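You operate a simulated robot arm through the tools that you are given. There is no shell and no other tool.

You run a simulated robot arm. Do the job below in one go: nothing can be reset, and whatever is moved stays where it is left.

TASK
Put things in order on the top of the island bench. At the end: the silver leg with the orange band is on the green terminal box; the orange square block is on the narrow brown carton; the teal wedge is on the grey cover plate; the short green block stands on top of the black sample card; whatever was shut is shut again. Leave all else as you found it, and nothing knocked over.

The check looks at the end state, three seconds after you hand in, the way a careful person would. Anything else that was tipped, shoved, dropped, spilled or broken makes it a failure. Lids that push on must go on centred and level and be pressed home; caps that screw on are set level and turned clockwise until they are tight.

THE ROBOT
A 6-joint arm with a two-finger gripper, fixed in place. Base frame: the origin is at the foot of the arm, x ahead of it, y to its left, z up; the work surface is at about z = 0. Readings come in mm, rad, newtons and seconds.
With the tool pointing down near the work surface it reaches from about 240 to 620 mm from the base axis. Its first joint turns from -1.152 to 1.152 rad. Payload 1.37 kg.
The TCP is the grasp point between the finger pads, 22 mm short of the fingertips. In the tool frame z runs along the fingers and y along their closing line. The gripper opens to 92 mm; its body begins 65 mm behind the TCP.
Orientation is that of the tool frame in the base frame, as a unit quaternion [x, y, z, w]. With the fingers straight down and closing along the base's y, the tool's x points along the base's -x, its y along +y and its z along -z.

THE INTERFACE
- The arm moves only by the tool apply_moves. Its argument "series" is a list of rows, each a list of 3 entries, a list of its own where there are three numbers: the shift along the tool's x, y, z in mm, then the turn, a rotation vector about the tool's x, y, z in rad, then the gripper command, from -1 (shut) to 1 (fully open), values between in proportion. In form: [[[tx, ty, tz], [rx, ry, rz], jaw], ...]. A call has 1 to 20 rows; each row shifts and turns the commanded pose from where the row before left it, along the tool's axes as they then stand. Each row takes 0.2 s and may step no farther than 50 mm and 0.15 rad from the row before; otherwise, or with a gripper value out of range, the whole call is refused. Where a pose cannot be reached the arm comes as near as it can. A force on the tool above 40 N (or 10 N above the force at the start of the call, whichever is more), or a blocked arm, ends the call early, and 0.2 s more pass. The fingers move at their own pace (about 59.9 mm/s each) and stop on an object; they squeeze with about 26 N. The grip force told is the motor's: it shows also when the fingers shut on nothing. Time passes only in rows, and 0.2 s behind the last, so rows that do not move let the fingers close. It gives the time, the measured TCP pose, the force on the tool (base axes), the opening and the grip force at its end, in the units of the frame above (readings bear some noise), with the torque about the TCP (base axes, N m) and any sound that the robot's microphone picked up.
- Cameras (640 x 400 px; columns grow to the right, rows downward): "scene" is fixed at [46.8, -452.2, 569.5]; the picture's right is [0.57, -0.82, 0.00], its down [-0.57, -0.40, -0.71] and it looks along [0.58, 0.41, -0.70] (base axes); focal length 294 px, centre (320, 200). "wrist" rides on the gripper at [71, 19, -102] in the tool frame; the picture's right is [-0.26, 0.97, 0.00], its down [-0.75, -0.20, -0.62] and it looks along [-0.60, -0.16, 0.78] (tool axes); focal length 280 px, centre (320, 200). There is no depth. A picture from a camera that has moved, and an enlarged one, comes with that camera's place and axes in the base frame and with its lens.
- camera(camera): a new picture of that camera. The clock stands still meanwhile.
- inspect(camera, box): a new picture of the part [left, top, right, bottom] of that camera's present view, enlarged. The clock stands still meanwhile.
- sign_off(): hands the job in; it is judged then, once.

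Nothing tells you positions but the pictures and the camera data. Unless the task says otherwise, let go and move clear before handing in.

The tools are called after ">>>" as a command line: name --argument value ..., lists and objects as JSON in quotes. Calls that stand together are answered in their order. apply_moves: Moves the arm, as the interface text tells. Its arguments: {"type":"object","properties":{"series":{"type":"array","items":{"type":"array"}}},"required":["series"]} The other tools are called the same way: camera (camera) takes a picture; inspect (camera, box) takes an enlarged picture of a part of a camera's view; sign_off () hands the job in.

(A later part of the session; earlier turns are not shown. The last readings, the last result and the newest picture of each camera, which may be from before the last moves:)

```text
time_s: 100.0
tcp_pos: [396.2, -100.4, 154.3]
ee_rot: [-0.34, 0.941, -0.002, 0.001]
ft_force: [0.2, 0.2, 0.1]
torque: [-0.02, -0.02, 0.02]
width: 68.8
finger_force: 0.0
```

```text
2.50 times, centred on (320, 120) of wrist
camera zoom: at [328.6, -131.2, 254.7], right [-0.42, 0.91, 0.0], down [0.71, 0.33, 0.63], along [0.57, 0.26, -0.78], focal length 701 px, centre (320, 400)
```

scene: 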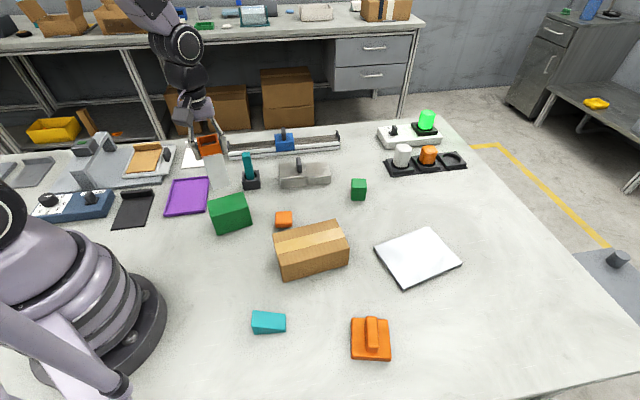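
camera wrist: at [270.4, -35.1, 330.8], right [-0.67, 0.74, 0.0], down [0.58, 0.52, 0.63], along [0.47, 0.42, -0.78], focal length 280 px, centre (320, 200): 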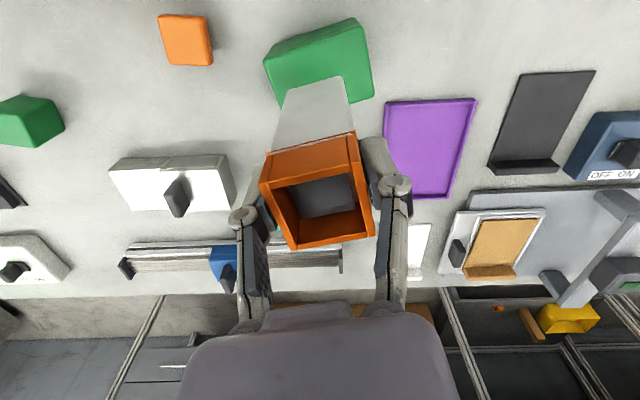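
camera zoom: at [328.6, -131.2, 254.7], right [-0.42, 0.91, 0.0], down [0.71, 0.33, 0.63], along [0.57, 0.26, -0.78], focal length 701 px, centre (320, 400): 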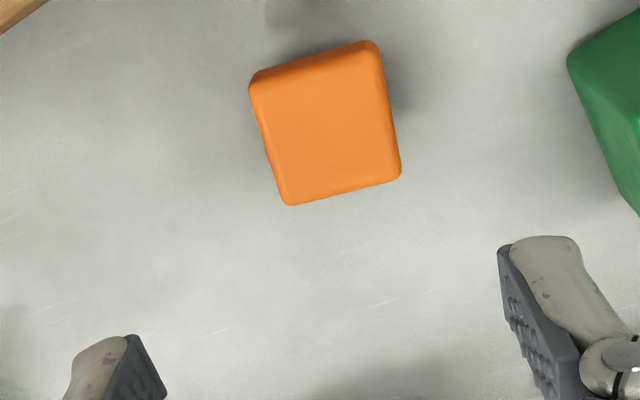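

>>> apply_moves --series '[[[-2.5, 2.3, 40], [0, 0, 0], 0.5], [[0, 0, 40], [0, 0, 0], 0.5], [[0, 0, 0], [0, 0, 0], 0.5], [[0, 0, 0], [0, 0, 0], 0.5]]'

>>> inspect --camera "wrist" --box '[220, 60, 420, 220]'

```text
time_s: 101.0
tcp_pos: [396.4, -97.0, 74.7]
ee_rot: [-0.341, 0.94, -0.002, 0.001]
ft_force: [0.8, 0.0, -0.5]
torque: [0.0, -0.01, -0.02]
width: 68.9
finger_force: 0.0
```

```text
2.50 times, centred on (320, 140) of wrist
camera zoom: at [327.5, -128.5, 175.9], right [-0.42, 0.91, 0.0], down [0.71, 0.33, 0.63], along [0.57, 0.26, -0.78], focal length 701 px, centre (320, 350)
```

zoom: 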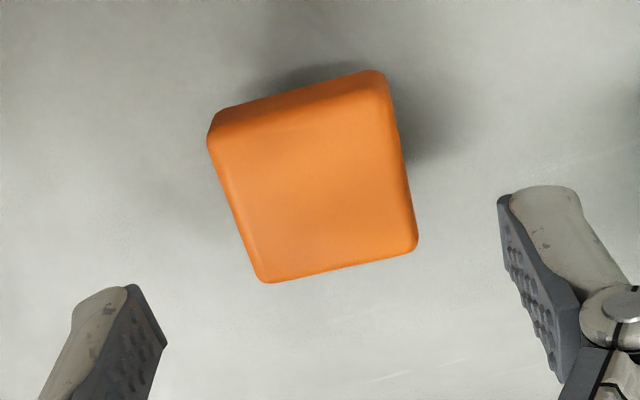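

>>> apply_moves --series '[[[-3, -1, 20], [0, 0, 0], 0.35], [[0, 0, 10], [0, 0, 0], 0.35], [[0, 0, 5], [0, 0, 0], 0.35], [[0, 0, 0], [0, 0, 0], 0.35], [[0, 0, 0], [0, 0, 0], 0.35]]'

>>> inspect --camera "wrist" --box '[220, 80, 420, 240]'

```text
time_s: 102.2
tcp_pos: [400.6, -96.5, 40.7]
ee_rot: [-0.341, 0.94, -0.002, 0.001]
ft_force: [0.1, -0.9, 1.2]
torque: [0.0, 0.01, -0.01]
width: 62.0
finger_force: 0.1
```

```text
2.50 times, centred on (320, 160) of wrist
camera zoom: at [332.6, -128.0, 141.2], right [-0.42, 0.91, 0.0], down [0.71, 0.33, 0.63], along [0.57, 0.26, -0.78], focal length 701 px, centre (320, 300)
```

zoom: 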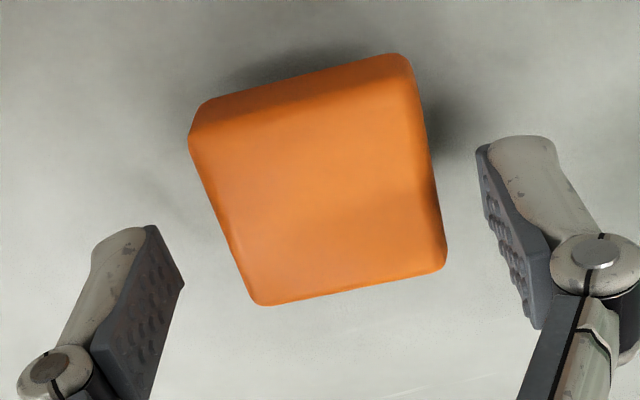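

>>> apply_moves --series '[[[0, 1, 0.5], [0, 0, 0], 0.2], [[0, 0, 0], [0, 0, 0], 0.2], [[0, 0, 0], [0, 0, 0], -1], [[0, 0, 0], [0, 0, 0], -1], [[0, 0, 0], [0, 0, 0], -1], [[0, 0, 0], [0, 0, 0], -1]]'

>>> inspect --camera "wrist" --box '[220, 80, 420, 240]'

```text
time_s: 103.6
tcp_pos: [400.5, -96.4, 39.3]
ee_rot: [-0.34, 0.94, -0.002, 0.001]
ft_force: [0.2, -0.2, 2.9]
torque: [0.0, 0.01, -0.01]
width: 41.0
finger_force: 25.9
```

```text
2.50 times, centred on (320, 160) of wrist
camera zoom: at [331.6, -127.3, 140.4], right [-0.42, 0.91, 0.0], down [0.71, 0.33, 0.63], along [0.57, 0.26, -0.78], focal length 701 px, centre (320, 300)
```

zoom: 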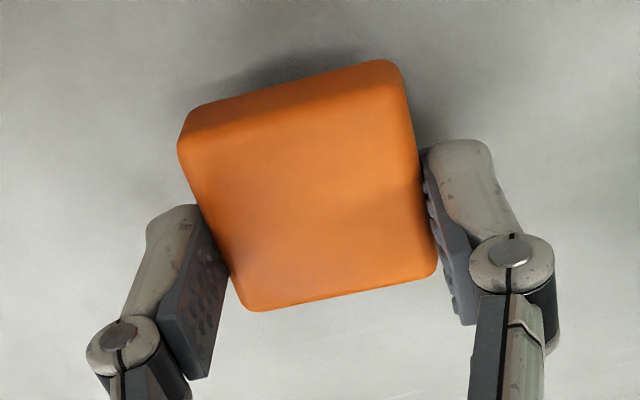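

Lid gripped and centred. I'll carry it back over the leg at height.

>>> apply_moves --series '[[[0, 0, -20], [0, 0, 0], -1], [[0, 0, -45], [0, 0, 0], -1], [[0, 0, -45], [0, 0, 0], -1], [[0, 0, -45], [0, 0, 0], -1], [[0, 0, -45], [0, 0, 0], -1], [[-4.8, 43.6, 0], [0, 0, 0], -1], [[-4.8, 43.6, 0], [0, 0, 0], -1], [[-4.8, 43.5, 0], [0, 0, 0], -1], [[0, 0, 0], [0, 0, -0.1007], -1], [[0, 0, 0], [0, 0, -0.1007], -1], [[0, 0, 0], [0, 0, -0.1007], -1], [[0, 0, 0], [0, 0, 0], -1], [[0, 0, 0], [0, 0, 0], -1]]'

>>> inspect --camera "wrist" --box '[240, 60, 400, 220]'

>>> inspect --camera "scene" --box '[180, 105, 270, 240]'

```text
time_s: 106.4
tcp_pos: [325.3, 15.1, 239.0]
ee_rot: [-0.478, 0.879, -0.002, 0.001]
ft_force: [-0.6, -0.2, 0.4]
torque: [0.0, 0.02, -0.02]
width: 40.9
finger_force: 25.9
```

```text
2.50 times, centred on (320, 140) of wrist
camera zoom: at [270.3, -34.4, 340.5], right [-0.67, 0.74, 0.0], down [0.58, 0.52, 0.63], along [0.47, 0.42, -0.78], focal length 701 px, centre (320, 350)
```

zoom: 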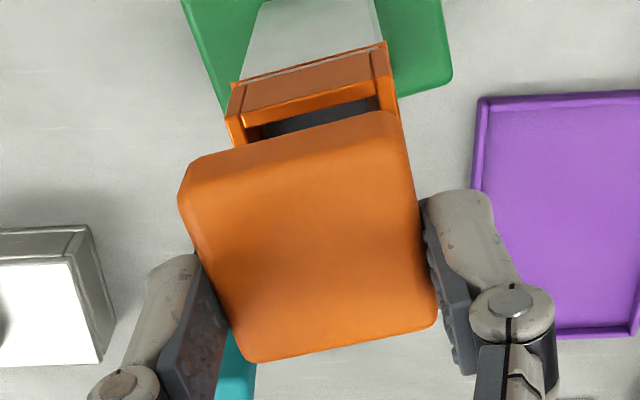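

```text
2.96 times, centred on (225, 172) of scene
camera zoom: at [46.8, -452.2, 569.5], right [0.57, -0.82, 0.0], down [-0.57, -0.4, -0.71], along [0.58, 0.41, -0.7], focal length 871 px, centre (602, 282)
```

zoom: 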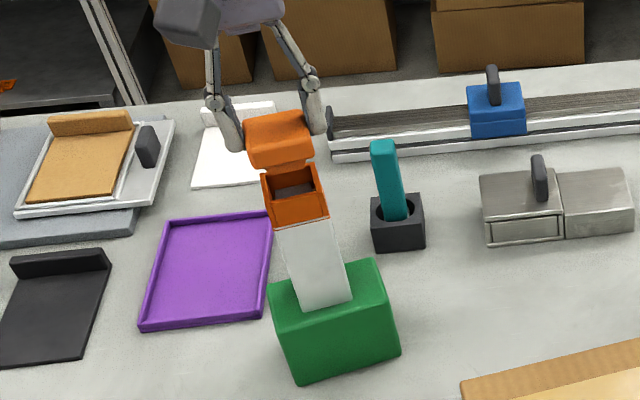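

>>> inspect --camera "wrist" --box '[270, 60, 370, 130]'

```text
5.71 times, centred on (320, 95) of wrist
camera zoom: at [270.3, -34.4, 340.5], right [-0.67, 0.74, 0.0], down [0.58, 0.52, 0.63], along [0.47, 0.42, -0.78], focal length 1602 px, centre (320, 800)
```

zoom: 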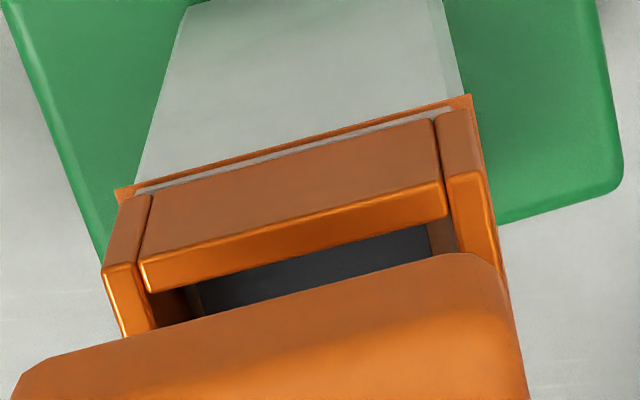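

Compared in the same image, the rim is offset (-1.5, +2.7) mm from the lid. I'll correct, lower some and re-check.

>>> apply_moves --series '[[[-1.5, 2.7, 0], [0, 0, 0], -1], [[0, 0, 10], [0, 0, 0], -1], [[0, 0, 0], [0, 0, 0], -1], [[0, 0, 0], [0, 0, 0], -1]]'

>>> inspect --camera "wrist" --box '[270, 60, 370, 130]'

>>> inspect --camera "wrist" --box '[240, 60, 400, 220]'

>>> inspect --camera "scene" --box '[195, 120, 245, 190]'

```text
time_s: 107.4
tcp_pos: [325.3, 18.0, 228.3]
ee_rot: [-0.478, 0.878, -0.002, 0.002]
ft_force: [-0.8, -0.8, -0.2]
torque: [0.05, 0.0, -0.01]
width: 41.1
finger_force: 26.2
```

```text
5.71 times, centred on (320, 95) of wrist
camera zoom: at [270.0, -32.3, 329.2], right [-0.67, 0.74, 0.0], down [0.58, 0.52, 0.63], along [0.47, 0.42, -0.78], focal length 1602 px, centre (320, 800)
```

zoom: 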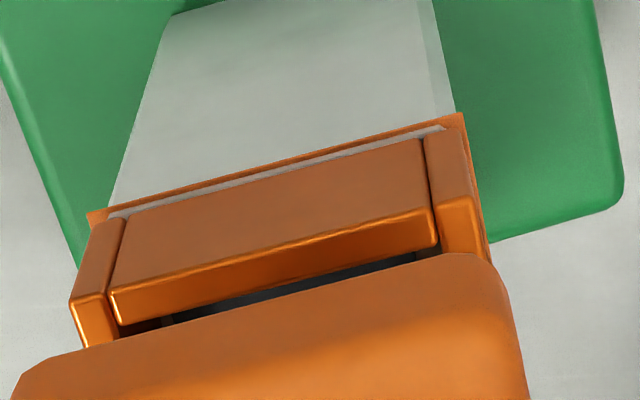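

```text
2.50 times, centred on (320, 140) of wrist
camera zoom: at [270.0, -32.3, 329.2], right [-0.67, 0.74, 0.0], down [0.58, 0.52, 0.63], along [0.47, 0.42, -0.78], focal length 701 px, centre (320, 350)
```

zoom: 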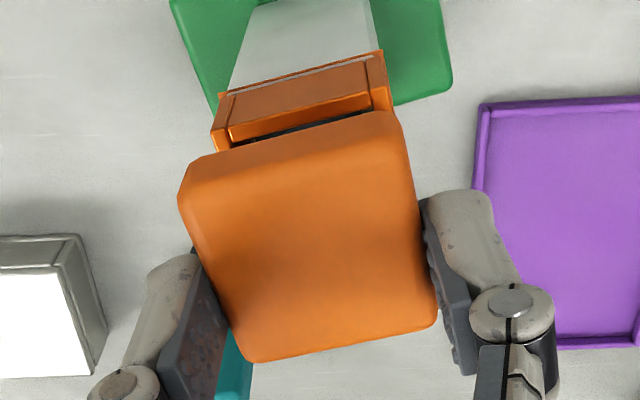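

```text
5.71 times, centred on (220, 155) of scene
camera zoom: at [46.8, -452.2, 569.5], right [0.57, -0.82, 0.0], down [-0.57, -0.4, -0.71], along [0.58, 0.41, -0.7], focal length 1679 px, centre (891, 457)
```

zoom: 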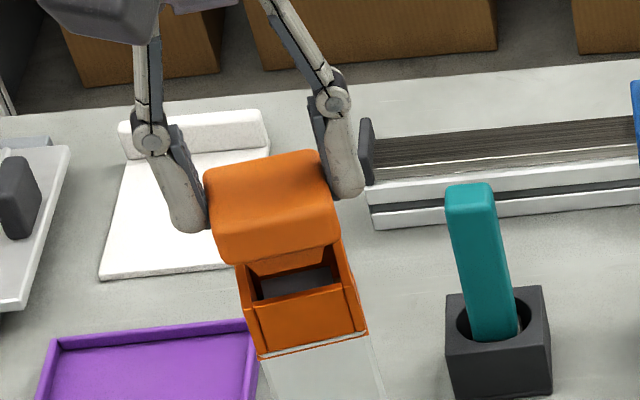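

>>> inspect --camera "scene" --box '[208, 140, 232, 180]'

>>> inspect --camera "wrist" --box '[260, 80, 380, 220]'

```text
10.00 times, centred on (220, 160) of scene
camera zoom: at [46.8, -452.2, 569.5], right [0.57, -0.82, 0.0], down [-0.57, -0.4, -0.71], along [0.58, 0.41, -0.7], focal length 2939 px, centre (1320, 600)
```

zoom: 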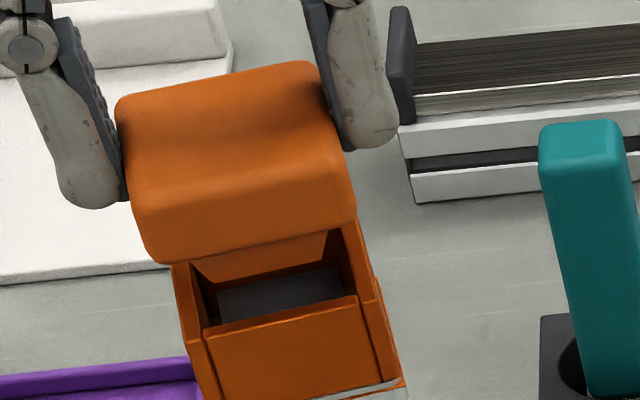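

```text
2.86 times, centred on (320, 150) of wrist
camera zoom: at [270.0, -32.3, 329.2], right [-0.67, 0.74, 0.0], down [0.58, 0.52, 0.63], along [0.47, 0.42, -0.78], focal length 801 px, centre (320, 343)
```

zoom: 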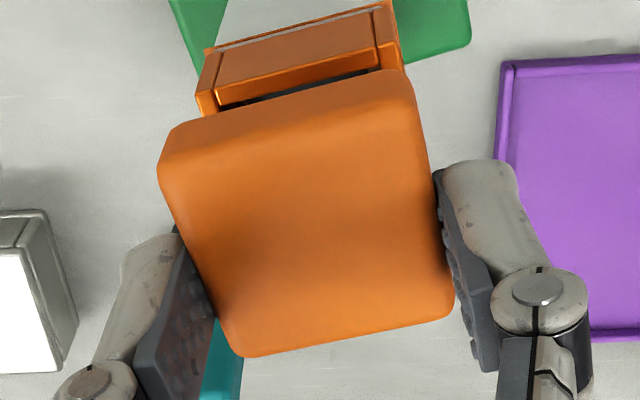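

The plug under the lid is tapered, so it will self-centre a little. I'll shift 3 mm forward and lower until the plug just reaches the opening.

>>> apply_moves --series '[[[-3, 0, 0], [0, 0, 0], -1], [[0, 0, 6], [0, 0, 0], -1], [[0, 0, 0], [0, 0, 0], -1], [[0, 0, 0], [0, 0, 0], -1]]'

>>> inspect --camera "scene" --box '[208, 140, 232, 180]'

>>> inspect --camera "wrist" --box '[260, 60, 380, 220]'

```text
time_s: 108.4
tcp_pos: [327.3, 19.9, 222.9]
ee_rot: [-0.478, 0.878, -0.002, 0.001]
ft_force: [0.5, 0.1, -0.4]
torque: [0.01, 0.0, 0.01]
width: 40.9
finger_force: 25.8
```

```text
10.00 times, centred on (220, 160) of scene
camera zoom: at [46.8, -452.2, 569.5], right [0.57, -0.82, 0.0], down [-0.57, -0.4, -0.71], along [0.58, 0.41, -0.7], focal length 2939 px, centre (1320, 600)
```

zoom: 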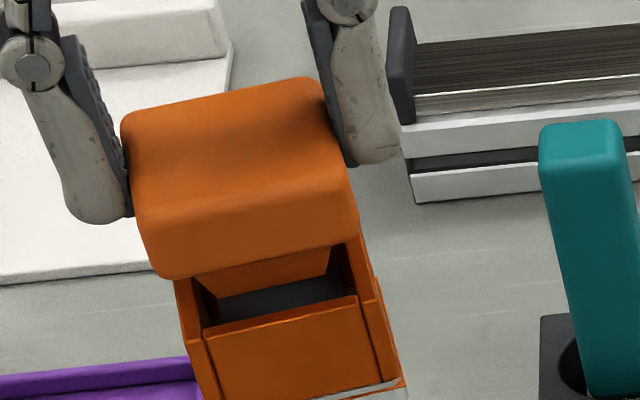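

```text
2.50 times, centred on (320, 140) of wrist
camera zoom: at [271.3, -29.9, 323.4], right [-0.67, 0.74, 0.0], down [0.58, 0.52, 0.63], along [0.47, 0.42, -0.78], focal length 701 px, centre (320, 350)
```

zoom: 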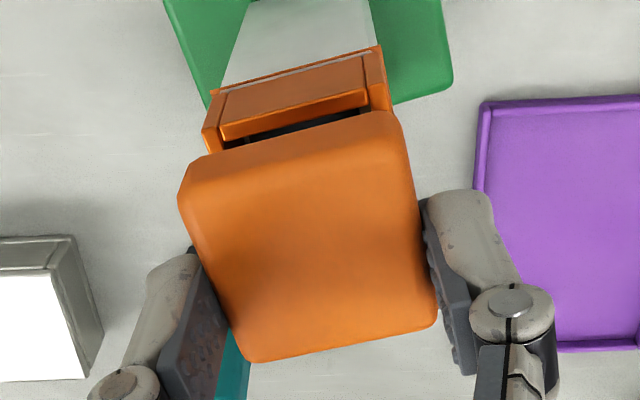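

Side and wrist views now agree that the lid is aligned to within about 1 mm. Lowering in small steps while watching the force.

>>> apply_moves --series '[[[0, 0.5, 4], [0, 0, 0], -1], [[0, 0, 3], [0, 0, 0], -1], [[0, 0, 2], [0, 0, 0], -1], [[0, 0, 0], [0, 0, 0], -1]]'

>>> inspect --camera "scene" --box '[208, 140, 232, 180]'

>>> inspect --camera "wrist" --box '[260, 60, 380, 220]'

```text
time_s: 109.4
tcp_pos: [326.7, 20.3, 213.7]
ee_rot: [-0.478, 0.878, -0.002, 0.001]
ft_force: [-0.9, 0.0, -0.9]
torque: [-0.01, -0.01, 0.01]
width: 40.8
finger_force: 25.7
```

```text
10.00 times, centred on (220, 160) of scene
camera zoom: at [46.8, -452.2, 569.5], right [0.57, -0.82, 0.0], down [-0.57, -0.4, -0.71], along [0.58, 0.41, -0.7], focal length 2939 px, centre (1320, 600)
```

zoom: 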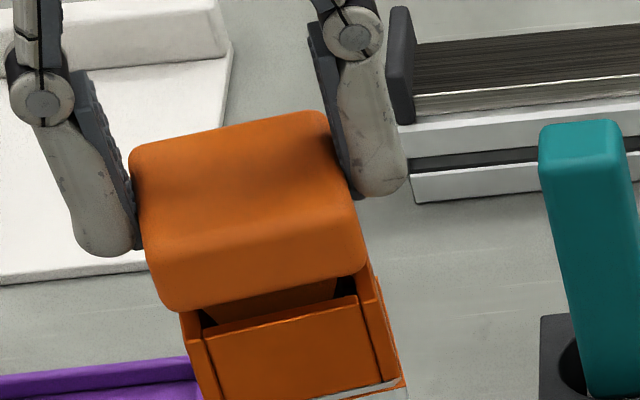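

```text
2.50 times, centred on (320, 140) of wrist
camera zoom: at [271.2, -28.8, 314.5], right [-0.67, 0.74, 0.0], down [0.58, 0.52, 0.63], along [0.47, 0.42, -0.78], focal length 701 px, centre (320, 350)
```

zoom: 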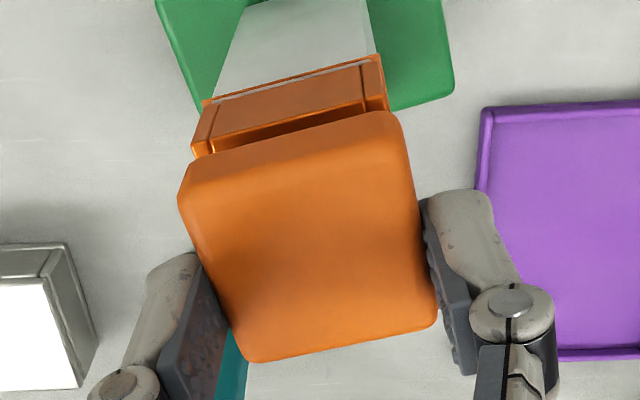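

>>> apply_moves --series '[[[0, 0, 2], [0, 0, 0], -1], [[0, 0, 1.5], [0, 0, 0], -1], [[0, 0, 1], [0, 0, 0], -1], [[0, 0, 0], [0, 0, 0], -1]]'

>>> inspect --camera "scene" --box '[208, 140, 232, 180]'

```text
time_s: 110.4
tcp_pos: [326.7, 20.2, 208.0]
ee_rot: [-0.478, 0.878, -0.002, 0.001]
ft_force: [-0.2, 0.0, 0.2]
torque: [-0.03, -0.02, 0.01]
width: 40.7
finger_force: 26.3
```

```text
10.00 times, centred on (220, 160) of scene
camera zoom: at [46.8, -452.2, 569.5], right [0.57, -0.82, 0.0], down [-0.57, -0.4, -0.71], along [0.58, 0.41, -0.7], focal length 2939 px, centre (1320, 600)
```

zoom: 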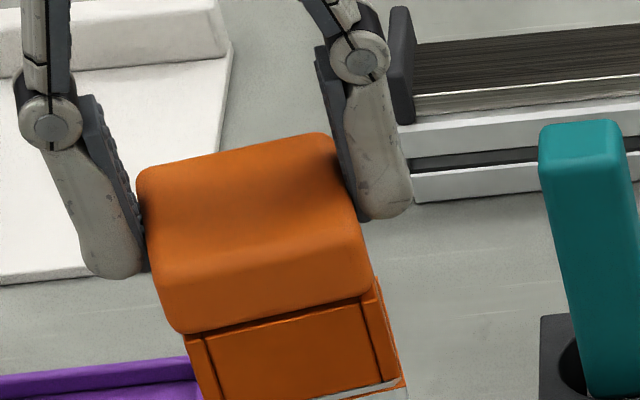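

>>> apply_moves --series '[[[0, 0, 0.7], [0, 0, 0], -1], [[0, 0, 0.7], [0, 0, 0], -1], [[0, 0, 0.5], [0, 0, 0], -1], [[0, 0, 0], [0, 0, 0], -1]]'

```text
time_s: 111.4
tcp_pos: [326.8, 21.4, 206.9]
ee_rot: [-0.479, 0.878, -0.002, 0.002]
ft_force: [2.1, -4.1, 27.8]
torque: [-0.08, -0.06, 0.01]
width: 40.8
finger_force: 26.0
heard: snap
```

Snap heard – the lid is pressed home. Releasing and checking.

>>> apply_moves --series '[[[0, 0, 0], [0, 0, 0], -0.05], [[0, 0, 0], [0, 0, 0], 0.2], [[0, 0, 0], [0, 0, 0], 0.3], [[0, 0, -20], [0, 0, 0], 0.4], [[0, 0, -30], [0, 0, 0], 0.5], [[0, 0, 0], [0, 0, 0], 0.5]]'

>>> inspect --camera "scene" --box '[190, 130, 260, 240]'

>>> inspect --camera "wrist" --box '[220, 20, 420, 200]'

```text
time_s: 112.8
tcp_pos: [326.0, 21.8, 257.0]
ee_rot: [-0.477, 0.879, -0.001, 0.001]
ft_force: [-0.2, 0.9, 0.2]
torque: [0.0, 0.01, -0.01]
width: 69.0
finger_force: 0.0
```

```text
3.64 times, centred on (225, 185) of scene
camera zoom: at [46.8, -452.2, 569.5], right [0.57, -0.82, 0.0], down [-0.57, -0.4, -0.71], along [0.58, 0.41, -0.7], focal length 1069 px, centre (666, 254)
```

zoom: 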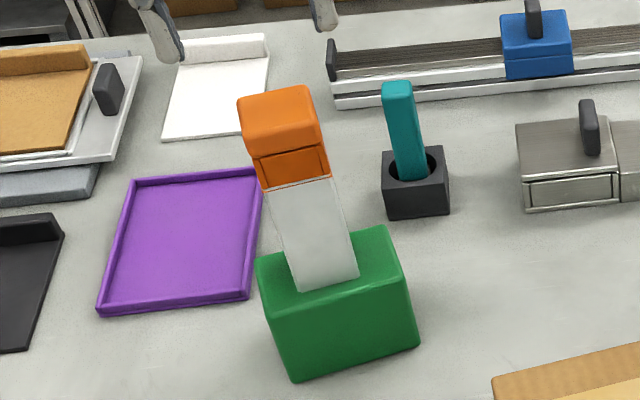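

```text
2.22 times, centred on (320, 110) of wrist
camera zoom: at [270.4, -28.8, 357.3], right [-0.67, 0.74, 0.0], down [0.58, 0.52, 0.63], along [0.47, 0.42, -0.78], focal length 623 px, centre (320, 400)
```

zoom: 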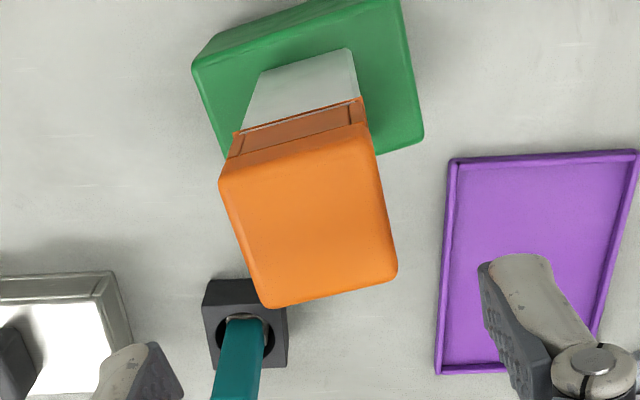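

The leg with its lid on stands on the green box. Next is the short green block; I'll move over toward it and measure it.

>>> apply_moves --series '[[[7.3, -44.5, 0], [0, 0, 0], 0.5], [[7.3, -44.5, 0], [0, 0, 0], 0.5], [[7.3, -44.5, 0], [0, 0, 0], 0.5], [[7.3, -44.5, 0], [0, 0, 0], 0.5], [[7.3, -44.5, 0], [0, 0, 0], 0.5], [[7.3, -44.5, 0], [0, 0, 0], 0.5], [[7.3, -44.5, 0], [0, 0, 0], 0.5], [[0, 0, 20], [0, 0, 0.1402], 0.5], [[0, 0, 20], [0, 0, 0.1402], 0.5], [[0, 0, 20], [0, 0, 0.1402], 0.5], [[0, 0, 0], [0, 0, 0], 0.6], [[0, 0, 0], [0, 0, 0], 0.6]]'

>>> camera --camera "wrist"

>>> inspect --camera "wrist" --box '[240, 40, 400, 200]'

```text
time_s: 115.4
tcp_pos: [562.7, -190.6, 195.4]
ee_rot: [-0.283, 0.959, -0.001, 0.002]
ft_force: [0.1, 0.1, -0.2]
torque: [0.01, 0.01, 0.0]
width: 73.4
finger_force: 0.1
```

```text
taken
camera wrist: at [491.8, -214.2, 297.3], right [-0.3, 0.95, 0.0], down [0.74, 0.24, 0.63], along [0.6, 0.19, -0.78], focal length 280 px, centre (320, 200)
```

wrist: 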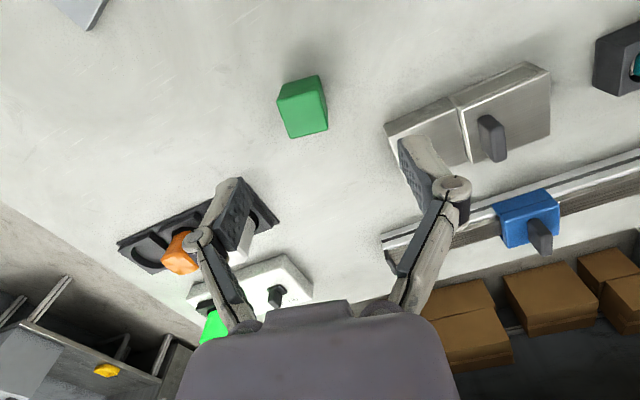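

```text
2.50 times, centred on (320, 120) of wrist
camera zoom: at [491.8, -214.2, 297.3], right [-0.3, 0.95, 0.0], down [0.74, 0.24, 0.63], along [0.6, 0.19, -0.78], focal length 701 px, centre (320, 400)
```

zoom: 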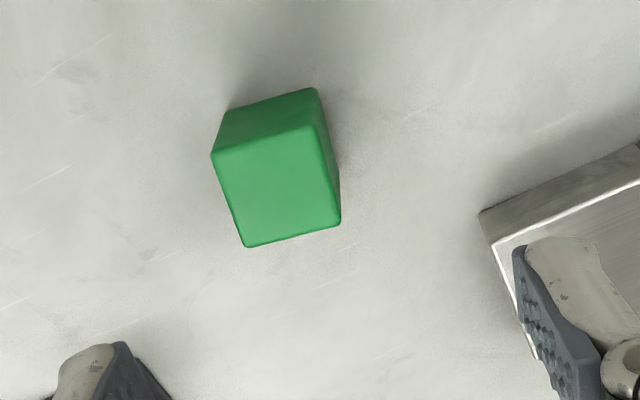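

The short block's centre is about (592, -198), near the reach limit. I'll move over it, slightly to the near side, and descend partway to see whether the arm gets there.

>>> apply_moves --series '[[[-7, -11, 10], [0, 0, 0], 0.6], [[-7.7, -11, 20], [0, 0, 0], 0.6], [[0, 0, 40], [0, 0, 0], 0.6], [[0, 0, 30], [0, 0, 0], 0.6], [[0, 0, 0], [0, 0, 0], 0.6], [[0, 0, 0], [0, 0, 0], 0.6]]'

>>> inspect --camera "wrist" --box '[200, 40, 440, 240]'

```text
time_s: 116.8
tcp_pos: [585.6, -201.6, 96.6]
ee_rot: [-0.284, 0.959, -0.002, 0.001]
ft_force: [0.6, -0.6, -0.7]
torque: [0.02, 0.01, 0.03]
width: 73.5
finger_force: 0.0
```

```text
2.00 times, centred on (320, 140) of wrist
camera zoom: at [514.7, -225.8, 198.4], right [-0.31, 0.95, 0.0], down [0.74, 0.24, 0.63], along [0.6, 0.19, -0.78], focal length 561 px, centre (320, 320)
```

zoom: 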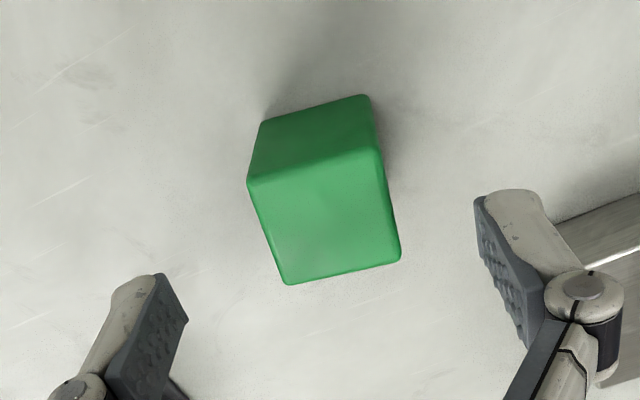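

>>> apply_moves --series '[[[-4, -0.5, 25], [0, 0, 0], 0.6], [[0, 0, 22], [0, 0, 0], 0.4], [[0, 0, 12], [0, 0, 0], 0.4], [[0, 0, 7], [0, 0, 0], 0.4], [[0, 0, 0], [0, 0, 0], 0.4], [[0, 0, 0], [0, 0, 0], 0.4]]'

>>> inspect --camera "wrist" --box '[200, 60, 440, 260]'

>>> inspect --camera "scene" --box '[320, 140, 400, 220]'

```text
time_s: 118.2
tcp_pos: [588.9, -200.8, 31.2]
ee_rot: [-0.284, 0.959, -0.002, 0.002]
ft_force: [-1.0, -0.4, -0.8]
torque: [-0.01, -0.05, 0.03]
width: 64.5
finger_force: 0.1
```

```text
2.00 times, centred on (320, 160) of wrist
camera zoom: at [518.8, -224.1, 132.4], right [-0.31, 0.95, 0.0], down [0.74, 0.24, 0.63], along [0.6, 0.19, -0.78], focal length 561 px, centre (320, 280)
```

zoom: 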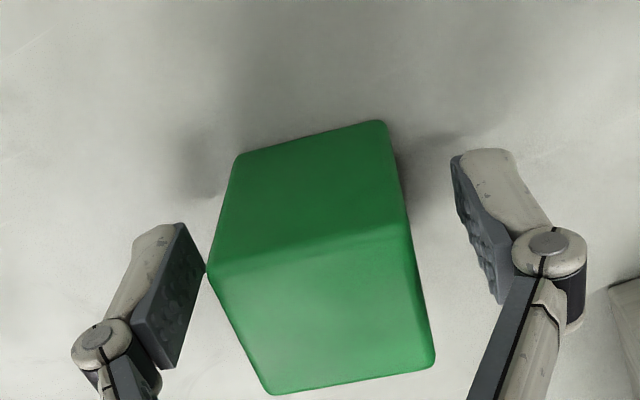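

```text
5.00 times, centred on (360, 180) of scene
camera zoom: at [46.8, -452.2, 569.5], right [0.57, -0.82, 0.0], down [-0.57, -0.4, -0.71], along [0.58, 0.41, -0.7], focal length 1469 px, centre (120, 300)
```

zoom: 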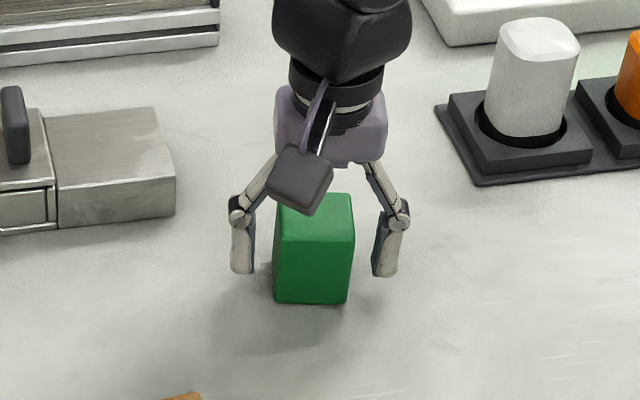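

Aligned around the block. Gripping and lifting it.

>>> apply_moves --series '[[[0, 0.5, 0], [0, 0, 0], 0.1], [[0, 0, 0], [0, 0, 0], -1], [[0, 0, 0], [0, 0, 0], -1], [[0, 0, 0], [0, 0, 0], -1], [[0, 0, 0], [0, 0, 0], -1]]'

>>> inspect --camera "wrist" --box '[200, 60, 440, 260]'

```text
time_s: 119.4
tcp_pos: [589.8, -200.1, 30.1]
ee_rot: [-0.284, 0.959, -0.002, 0.001]
ft_force: [0.9, -0.2, 0.3]
torque: [-0.03, 0.0, 0.0]
width: 39.5
finger_force: 26.1
```

```text
2.00 times, centred on (320, 160) of wrist
camera zoom: at [517.9, -223.3, 132.4], right [-0.31, 0.95, 0.0], down [0.74, 0.24, 0.63], along [0.6, 0.19, -0.78], focal length 561 px, centre (320, 280)
```

zoom: 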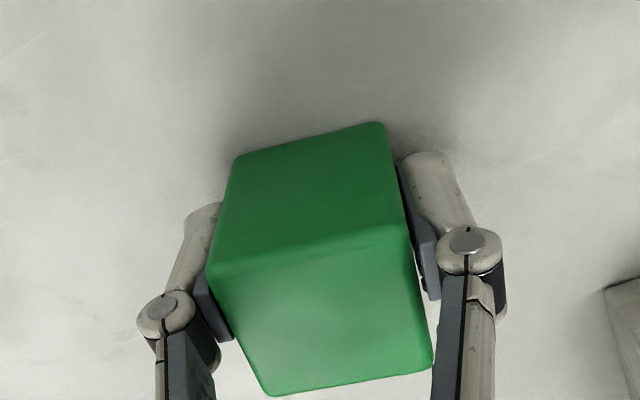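

>>> apply_moves --series '[[[0, 0, -10], [0, 0, 0], -1], [[0, 0, -30], [0, 0, 0], -1], [[0, 0, -40], [0, 0, 0], -1], [[13.35, 28.5, -30], [0, 0, 0], -1], [[13.35, 28.5, -30], [0, 0, 0], -1], [[13.35, 28.5, -30], [0, 0, 0], -1], [[13.35, 28.5, -30], [0, 0, 0], -1], [[13.35, 28.5, -30], [0, 0, 0], -1], [[13.35, 28.5, -30], [0, 0, 0], -1], [[0, 0, 0], [0, 0, 0], -1]]'

>>> camera --camera "scene"

```text
time_s: 121.6
tcp_pos: [425.9, -103.3, 293.1]
ee_rot: [-0.284, 0.959, 0.0, 0.001]
ft_force: [0.2, 0.0, -1.2]
torque: [-0.02, 0.03, 0.02]
width: 39.3
finger_force: 26.7
```

```text
taken
```

scene: 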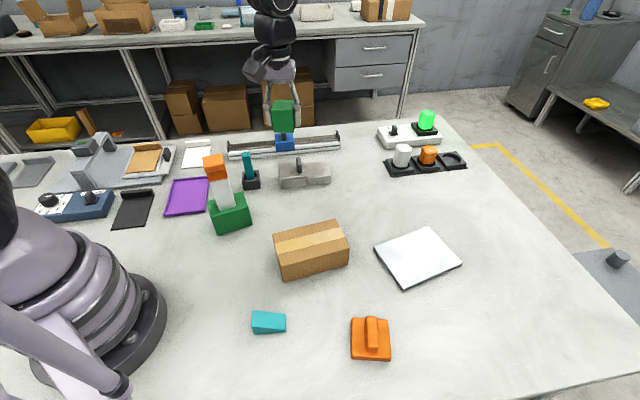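

>>> apply_moves --series '[[[0.5, 45.3, 0], [0, 0, 0], -1], [[0.5, 45.3, 0], [0, 0, 0], -1], [[0.5, 45.3, 0], [0, 0, 0], -1], [[0.5, 45.3, 0], [0, 0, 0], -1], [[0.5, 45.3, 0], [0, 0, 0], -1], [[0.5, 45.3, 0], [0, 0, 0], -1], [[0.5, 45.3, 0], [0, 0, 0], -1], [[0.5, 45.3, 0], [0, 0, 0], -1], [[0.5, 45.3, 0], [0, 0, 0], -1], [[0, 0, 0], [0, 0, -0.0908], -1], [[0, 0, 0], [0, 0, -0.0908], -1], [[0, 0, 0], [0, 0, 0], -1]]'

>>> camera --camera "wrist"

>>> camera --camera "scene"

```text
time_s: 124.2
tcp_pos: [205.6, 241.2, 289.7]
ee_rot: [-0.37, 0.929, -0.002, 0.002]
ft_force: [0.1, 0.2, -1.4]
torque: [0.0, -0.02, 0.01]
width: 39.4
finger_force: 26.6
```

```text
taken
camera wrist: at [138.3, 205.3, 390.9], right [-0.47, 0.88, 0.0], down [0.69, 0.37, 0.63], along [0.55, 0.29, -0.78], focal length 280 px, centre (320, 200)
```

wrist: 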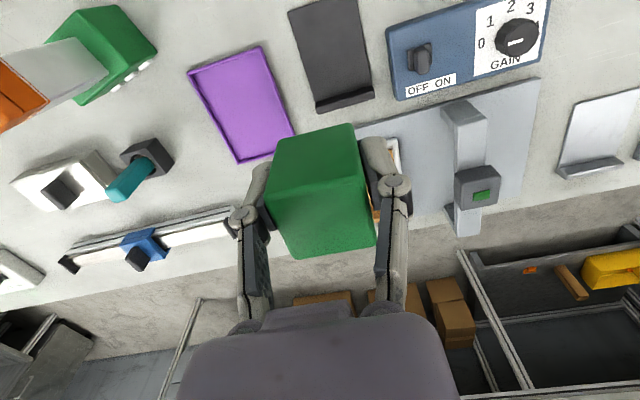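

```text
taken
```

scene: 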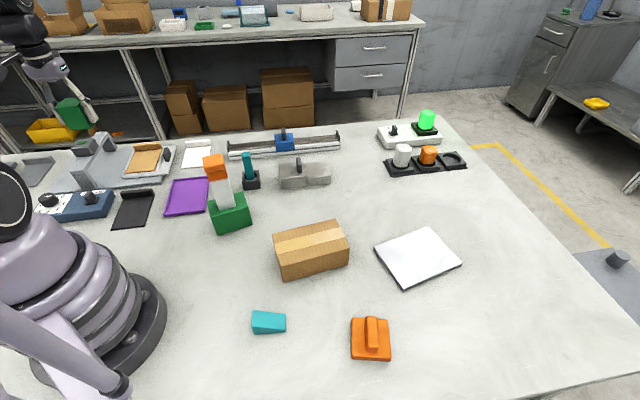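

>>> inspect --camera "wrist" --box '[260, 0, 420, 130]'

>>> inspect --camera "wrist" --box '[20, 0, 180, 130]'

```text
3.08 times, centred on (340, 65) of wrist
camera zoom: at [138.3, 205.3, 390.9], right [-0.47, 0.88, 0.0], down [0.69, 0.37, 0.63], along [0.55, 0.29, -0.78], focal length 863 px, centre (258, 615)
```

zoom: 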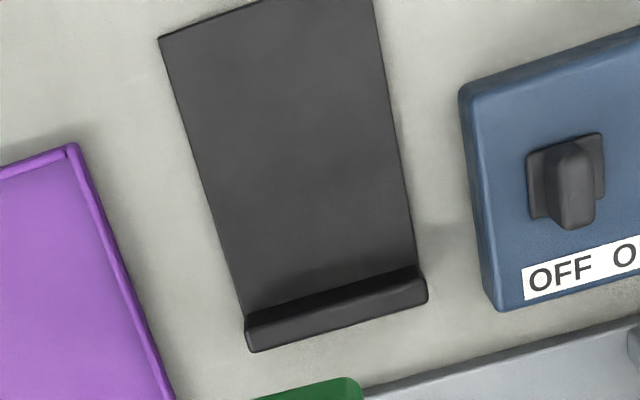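

```text
3.08 times, centred on (100, 65) of wrist
camera zoom: at [138.3, 205.3, 390.9], right [-0.47, 0.88, 0.0], down [0.69, 0.37, 0.63], along [0.55, 0.29, -0.78], focal length 863 px, centre (997, 615)
```

zoom: 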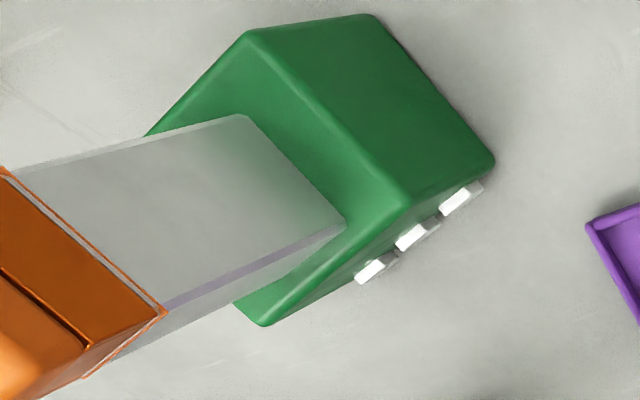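

The card's flat area is centred at about (196, 254). I'll move over it and descend to just above, then check.

>>> apply_moves --series '[[[6.4, 16.1, 40], [0, 0, 0], -1], [[0, 0, 45], [0, 0, 0], -1], [[0, 0, 45], [0, 0, 0], -1], [[0, 0, 45], [0, 0, 0], -1], [[0, 0, 40], [0, 0, 0], -1], [[0, 0, 0], [0, 0, 0], -1], [[0, 0, 0], [0, 0, 0], -1]]'

>>> camera --camera "wrist"

>>> inspect --camera "scene" --box '[80, 140, 200, 240]'

```text
time_s: 125.8
tcp_pos: [188.3, 248.5, 77.5]
ee_rot: [-0.37, 0.929, -0.001, 0.0]
ft_force: [-0.2, 0.4, -0.3]
torque: [-0.01, -0.02, 0.0]
width: 39.1
finger_force: 26.1
```

```text
taken
camera wrist: at [122.5, 214.0, 177.6], right [-0.47, 0.88, 0.0], down [0.69, 0.37, 0.63], along [0.55, 0.29, -0.78], focal length 280 px, centre (320, 200)
```

wrist: 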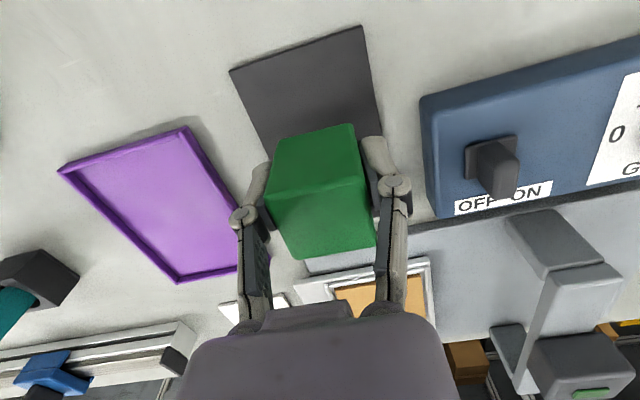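

```text
4.00 times, centred on (140, 190) of scene
camera zoom: at [46.8, -452.2, 569.5], right [0.57, -0.82, 0.0], down [-0.57, -0.4, -0.71], along [0.58, 0.41, -0.7], focal length 1176 px, centre (1040, 240)
```

zoom: 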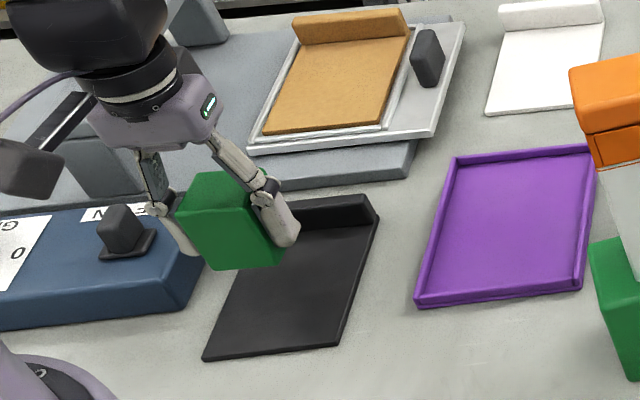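

>>> inspect --camera "wrist" --box '[220, 10, 460, 210]'

```text
2.00 times, centred on (340, 110) of wrist
camera zoom: at [122.5, 214.0, 177.6], right [-0.47, 0.88, 0.0], down [0.69, 0.37, 0.63], along [0.55, 0.29, -0.78], focal length 561 px, centre (280, 380)
```

zoom: 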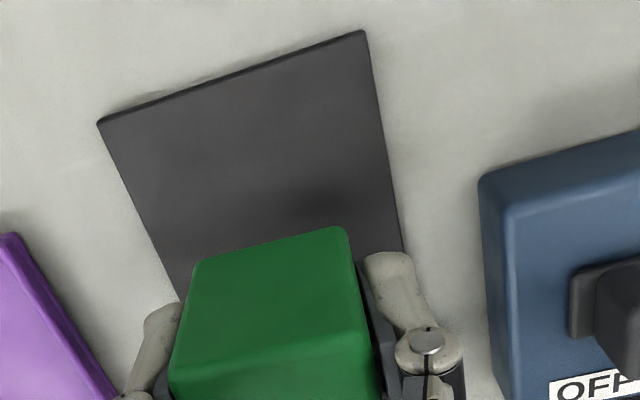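

>>> apply_moves --series '[[[0, -4, 10], [0, 0, 0], -1], [[0, 0, 15], [0, 0, 0], -1], [[0, 0, 10], [0, 0, 0], -1], [[0, 0, 4], [0, 0, 0], -1], [[0, 0, 0], [0, 0, 0], -1]]'

>>> inspect --camera "scene" --box '[90, 160, 180, 240]'

```text
time_s: 127.0
tcp_pos: [188.5, 244.7, 35.3]
ee_rot: [-0.37, 0.929, -0.001, 0.002]
ft_force: [-2.6, -1.7, 17.0]
torque: [0.04, -0.03, -0.01]
width: 39.4
finger_force: 25.7
```

```text
5.00 times, centred on (135, 200) of scene
camera zoom: at [46.7, -452.2, 569.5], right [0.57, -0.82, 0.0], down [-0.57, -0.4, -0.71], along [0.58, 0.41, -0.7], focal length 1469 px, centre (1245, 200)
```

zoom: 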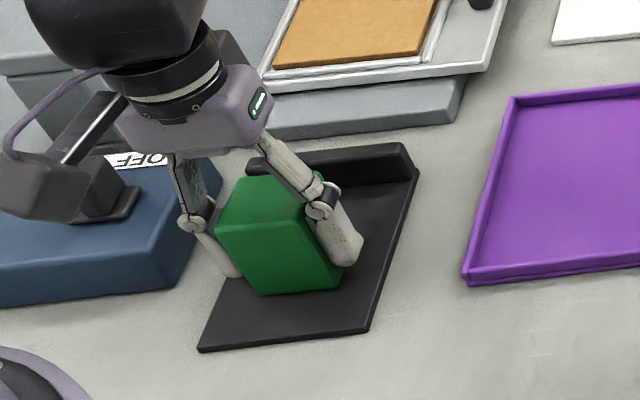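

The block touches the card (17 N). Easing, releasing with a modest opening and rising straight up.

>>> apply_moves --series '[[[0, 0, -0.5], [0, 0, 0], -1], [[0, 0, 0], [0, 0, 0], -0.05], [[0, 0, 0], [0, 0, 0], 0.1], [[0, 0, 0], [0, 0, 0], 0.15], [[0, 0, -15], [0, 0, 0], 0.15], [[0, 0, -30], [0, 0, 0], 0.15], [[0, 0, -40], [0, 0, 0], 0.15], [[0, 0, 0], [0, 0, 0], 0.15]]'

>>> inspect --camera "scene" --box '[90, 160, 180, 240]'

>>> camera --camera "wrist"

```text
time_s: 128.8
tcp_pos: [190.2, 244.3, 122.6]
ee_rot: [-0.37, 0.929, -0.001, 0.001]
ft_force: [-0.5, 0.2, 0.2]
torque: [-0.01, -0.02, 0.01]
width: 53.1
finger_force: 0.2
```

```text
5.00 times, centred on (135, 200) of scene
camera zoom: at [46.8, -452.2, 569.5], right [0.57, -0.82, 0.0], down [-0.57, -0.4, -0.71], along [0.58, 0.41, -0.7], focal length 1469 px, centre (1245, 200)
```

zoom: 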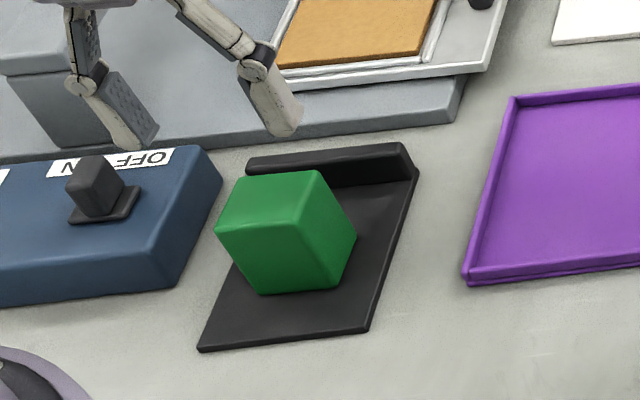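

```text
taken
camera wrist: at [125.4, 208.6, 223.4], right [-0.47, 0.88, 0.0], down [0.69, 0.37, 0.63], along [0.55, 0.29, -0.78], focal length 280 px, centre (320, 200)
```

wrist: 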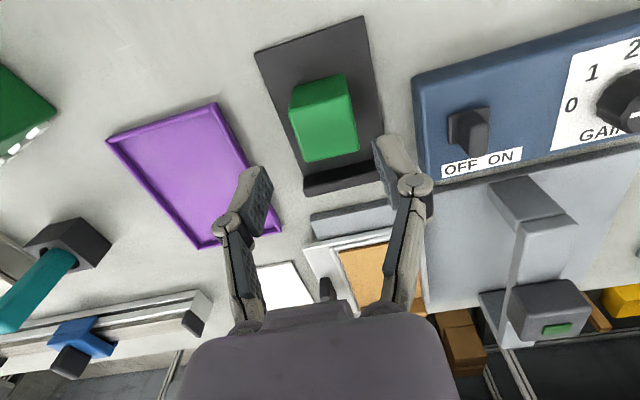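

The green block stands squarely on the black card. Now I'll travel back at height over the front area and turn the wrist for the teal wedge.

>>> apply_moves --series '[[[0, 0, -45], [0, 0, 0], 0.3], [[0, 0, -45], [0, 0, 0], 0.3], [[0, 0, -45], [0, 0, 0], 0.3], [[0, 0, -45], [0, 0, 0], 0.3], [[6.5, -46.9, 0], [0, 0, 0], 0.3], [[6.5, -46.9, 0], [0, 0, 0], 0.3], [[6.5, -46.9, 0], [0, 0, 0], 0.3], [[6.5, -46.9, 0], [0, 0, 0], 0.3], [[32.6, -34.5, 0], [0, 0, 0], 0.3], [[32.6, -34.5, 0], [0, 0, 0], 0.3], [[32.6, -34.5, 0], [0, 0, 0], 0.3], [[32.6, -34.5, 0], [0, 0, 0], 0.3], [[0, 0, 0], [0, 0, 0], 0.3]]'

>>> apply_moves --series '[[[0, 0, 0], [0, 0, 0.149], 0.3], [[0, 0, 0], [0, 0, 0.149], 0.3], [[0, 0, 0], [0, 0, 0.149], 0.3], [[0, 0, 0], [0, 0, 0.149], 0.3], [[0, 0, 0], [0, 0, 0.149], 0.3], [[0, 0, 0], [0, 0, 0.149], 0.3], [[0, 0, 0], [0, 0, 0.149], 0.3], [[0, 0, 0], [0, 0, 0.149], 0.3], [[0, 0, 0], [0, 0, 0.149], 0.3], [[0, 0, 0], [0, 0, 0.149], 0.3], [[0, 0, 0], [0, 0, 0.149], 0.3], [[0, 0, 0], [0, 0, 0], 0.3]]'

>>> camera --camera "wrist"

>>> camera --camera "scene"

```text
time_s: 131.6
tcp_pos: [297.6, -99.9, 300.7]
ee_rot: [-0.37, 0.929, -0.001, 0.002]
ft_force: [-0.4, 0.3, -0.3]
torque: [0.0, 0.01, 0.0]
width: 59.9
finger_force: 0.0
```

```text
time_s: 134.2
tcp_pos: [298.8, -99.9, 301.6]
ee_rot: [0.428, 0.904, -0.001, 0.001]
ft_force: [-0.2, 0.2, 0.7]
torque: [-0.01, -0.05, 0.01]
width: 60.2
finger_force: 0.0
```

```text
taken
camera wrist: at [267.9, -33.2, 402.8], right [0.91, 0.41, 0.0], down [0.32, -0.71, 0.63], along [0.26, -0.57, -0.78], focal length 280 px, centre (320, 200)
```

wrist: 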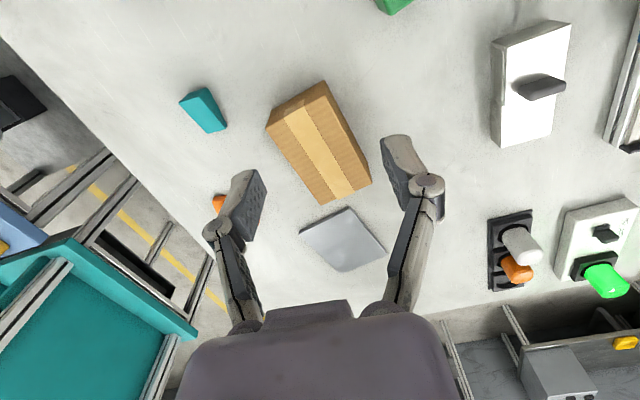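

```text
taken
```

scene: 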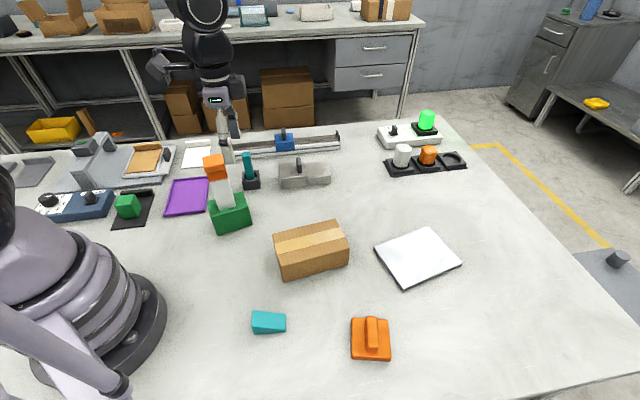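

>>> apply_moves --series '[[[-5.6, -32.7, 24], [0, 0, 0], 0.3], [[-5.6, -32.7, 24], [0, 0, 0], 0.3], [[-5.6, -32.7, 24], [0, 0, 0], 0.3], [[-5.6, -32.7, 24], [0, 0, 0], 0.3], [[-5.6, -32.7, 24], [0, 0, 0], 0.3], [[0, 0, 0], [0, 0, 0], 0.3], [[0, 0, 0], [0, 0, 0], 0.3]]'

>>> camera --camera "wrist"

>>> inspect --camera "wrist" --box '[240, 40, 400, 200]'

```text
time_s: 135.8
tcp_pos: [193.8, -223.7, 180.8]
ee_rot: [0.427, 0.904, 0.0, 0.002]
ft_force: [0.8, 0.0, 0.1]
torque: [-0.04, 0.01, -0.01]
width: 59.8
finger_force: 0.0
```

```text
taken
camera wrist: at [163.2, -157.2, 281.6], right [0.91, 0.41, 0.0], down [0.32, -0.71, 0.63], along [0.26, -0.57, -0.78], focal length 280 px, centre (320, 200)
```

wrist: 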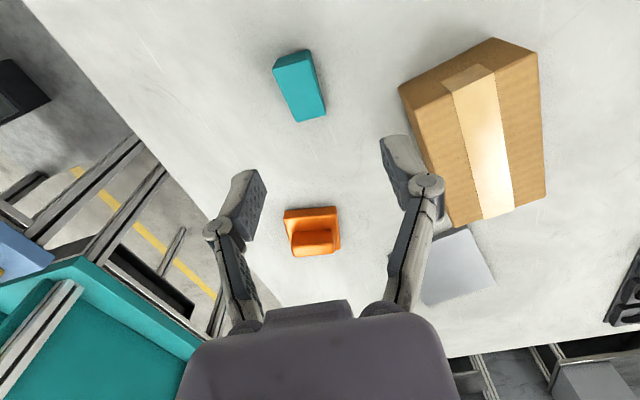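

```text
2.50 times, centred on (320, 120) of wrist
camera zoom: at [163.2, -157.2, 281.6], right [0.91, 0.41, 0.0], down [0.32, -0.71, 0.63], along [0.26, -0.57, -0.78], focal length 701 px, centre (320, 400)
```

zoom: 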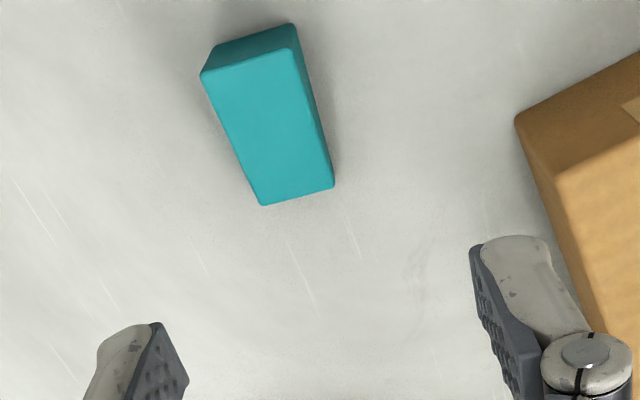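

The wedge is measured cleanly: 58 × 30 mm, with its tall end toward me. I'll centre on it, a bit toward the tall end, and descend.

>>> apply_moves --series '[[[1, -10, 20], [0, 0, 0], 0.3], [[1, -9.1, 20], [0, 0, 0], 0.3], [[0, 0, 40], [0, 0, 0], 0.3], [[0, 0, 35], [0, 0, 0], 0.3], [[0, 0, 0], [0, 0, 0], 0.3], [[0, 0, 0], [0, 0, 0], 0.3]]'

>>> inspect --camera "wrist" --box '[200, 40, 440, 240]'

```text
time_s: 137.2
tcp_pos: [174.3, -233.7, 63.3]
ee_rot: [0.427, 0.904, 0.0, 0.002]
ft_force: [-0.3, 0.2, -0.1]
torque: [0.02, -0.01, -0.01]
width: 60.1
finger_force: 0.0
```

```text
2.00 times, centred on (320, 140) of wrist
camera zoom: at [143.1, -168.0, 163.6], right [0.91, 0.41, 0.0], down [0.32, -0.71, 0.63], along [0.26, -0.57, -0.78], focal length 561 px, centre (320, 320)
```

zoom: 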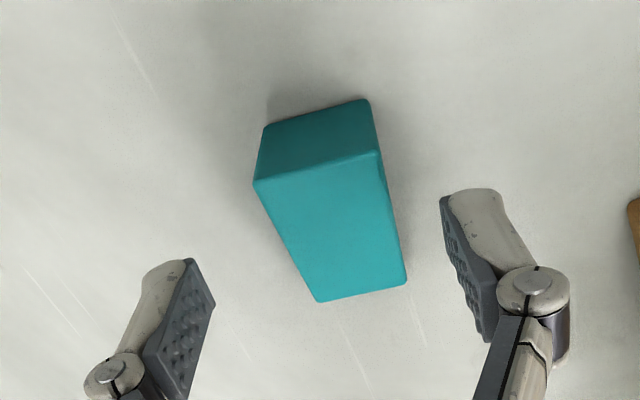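

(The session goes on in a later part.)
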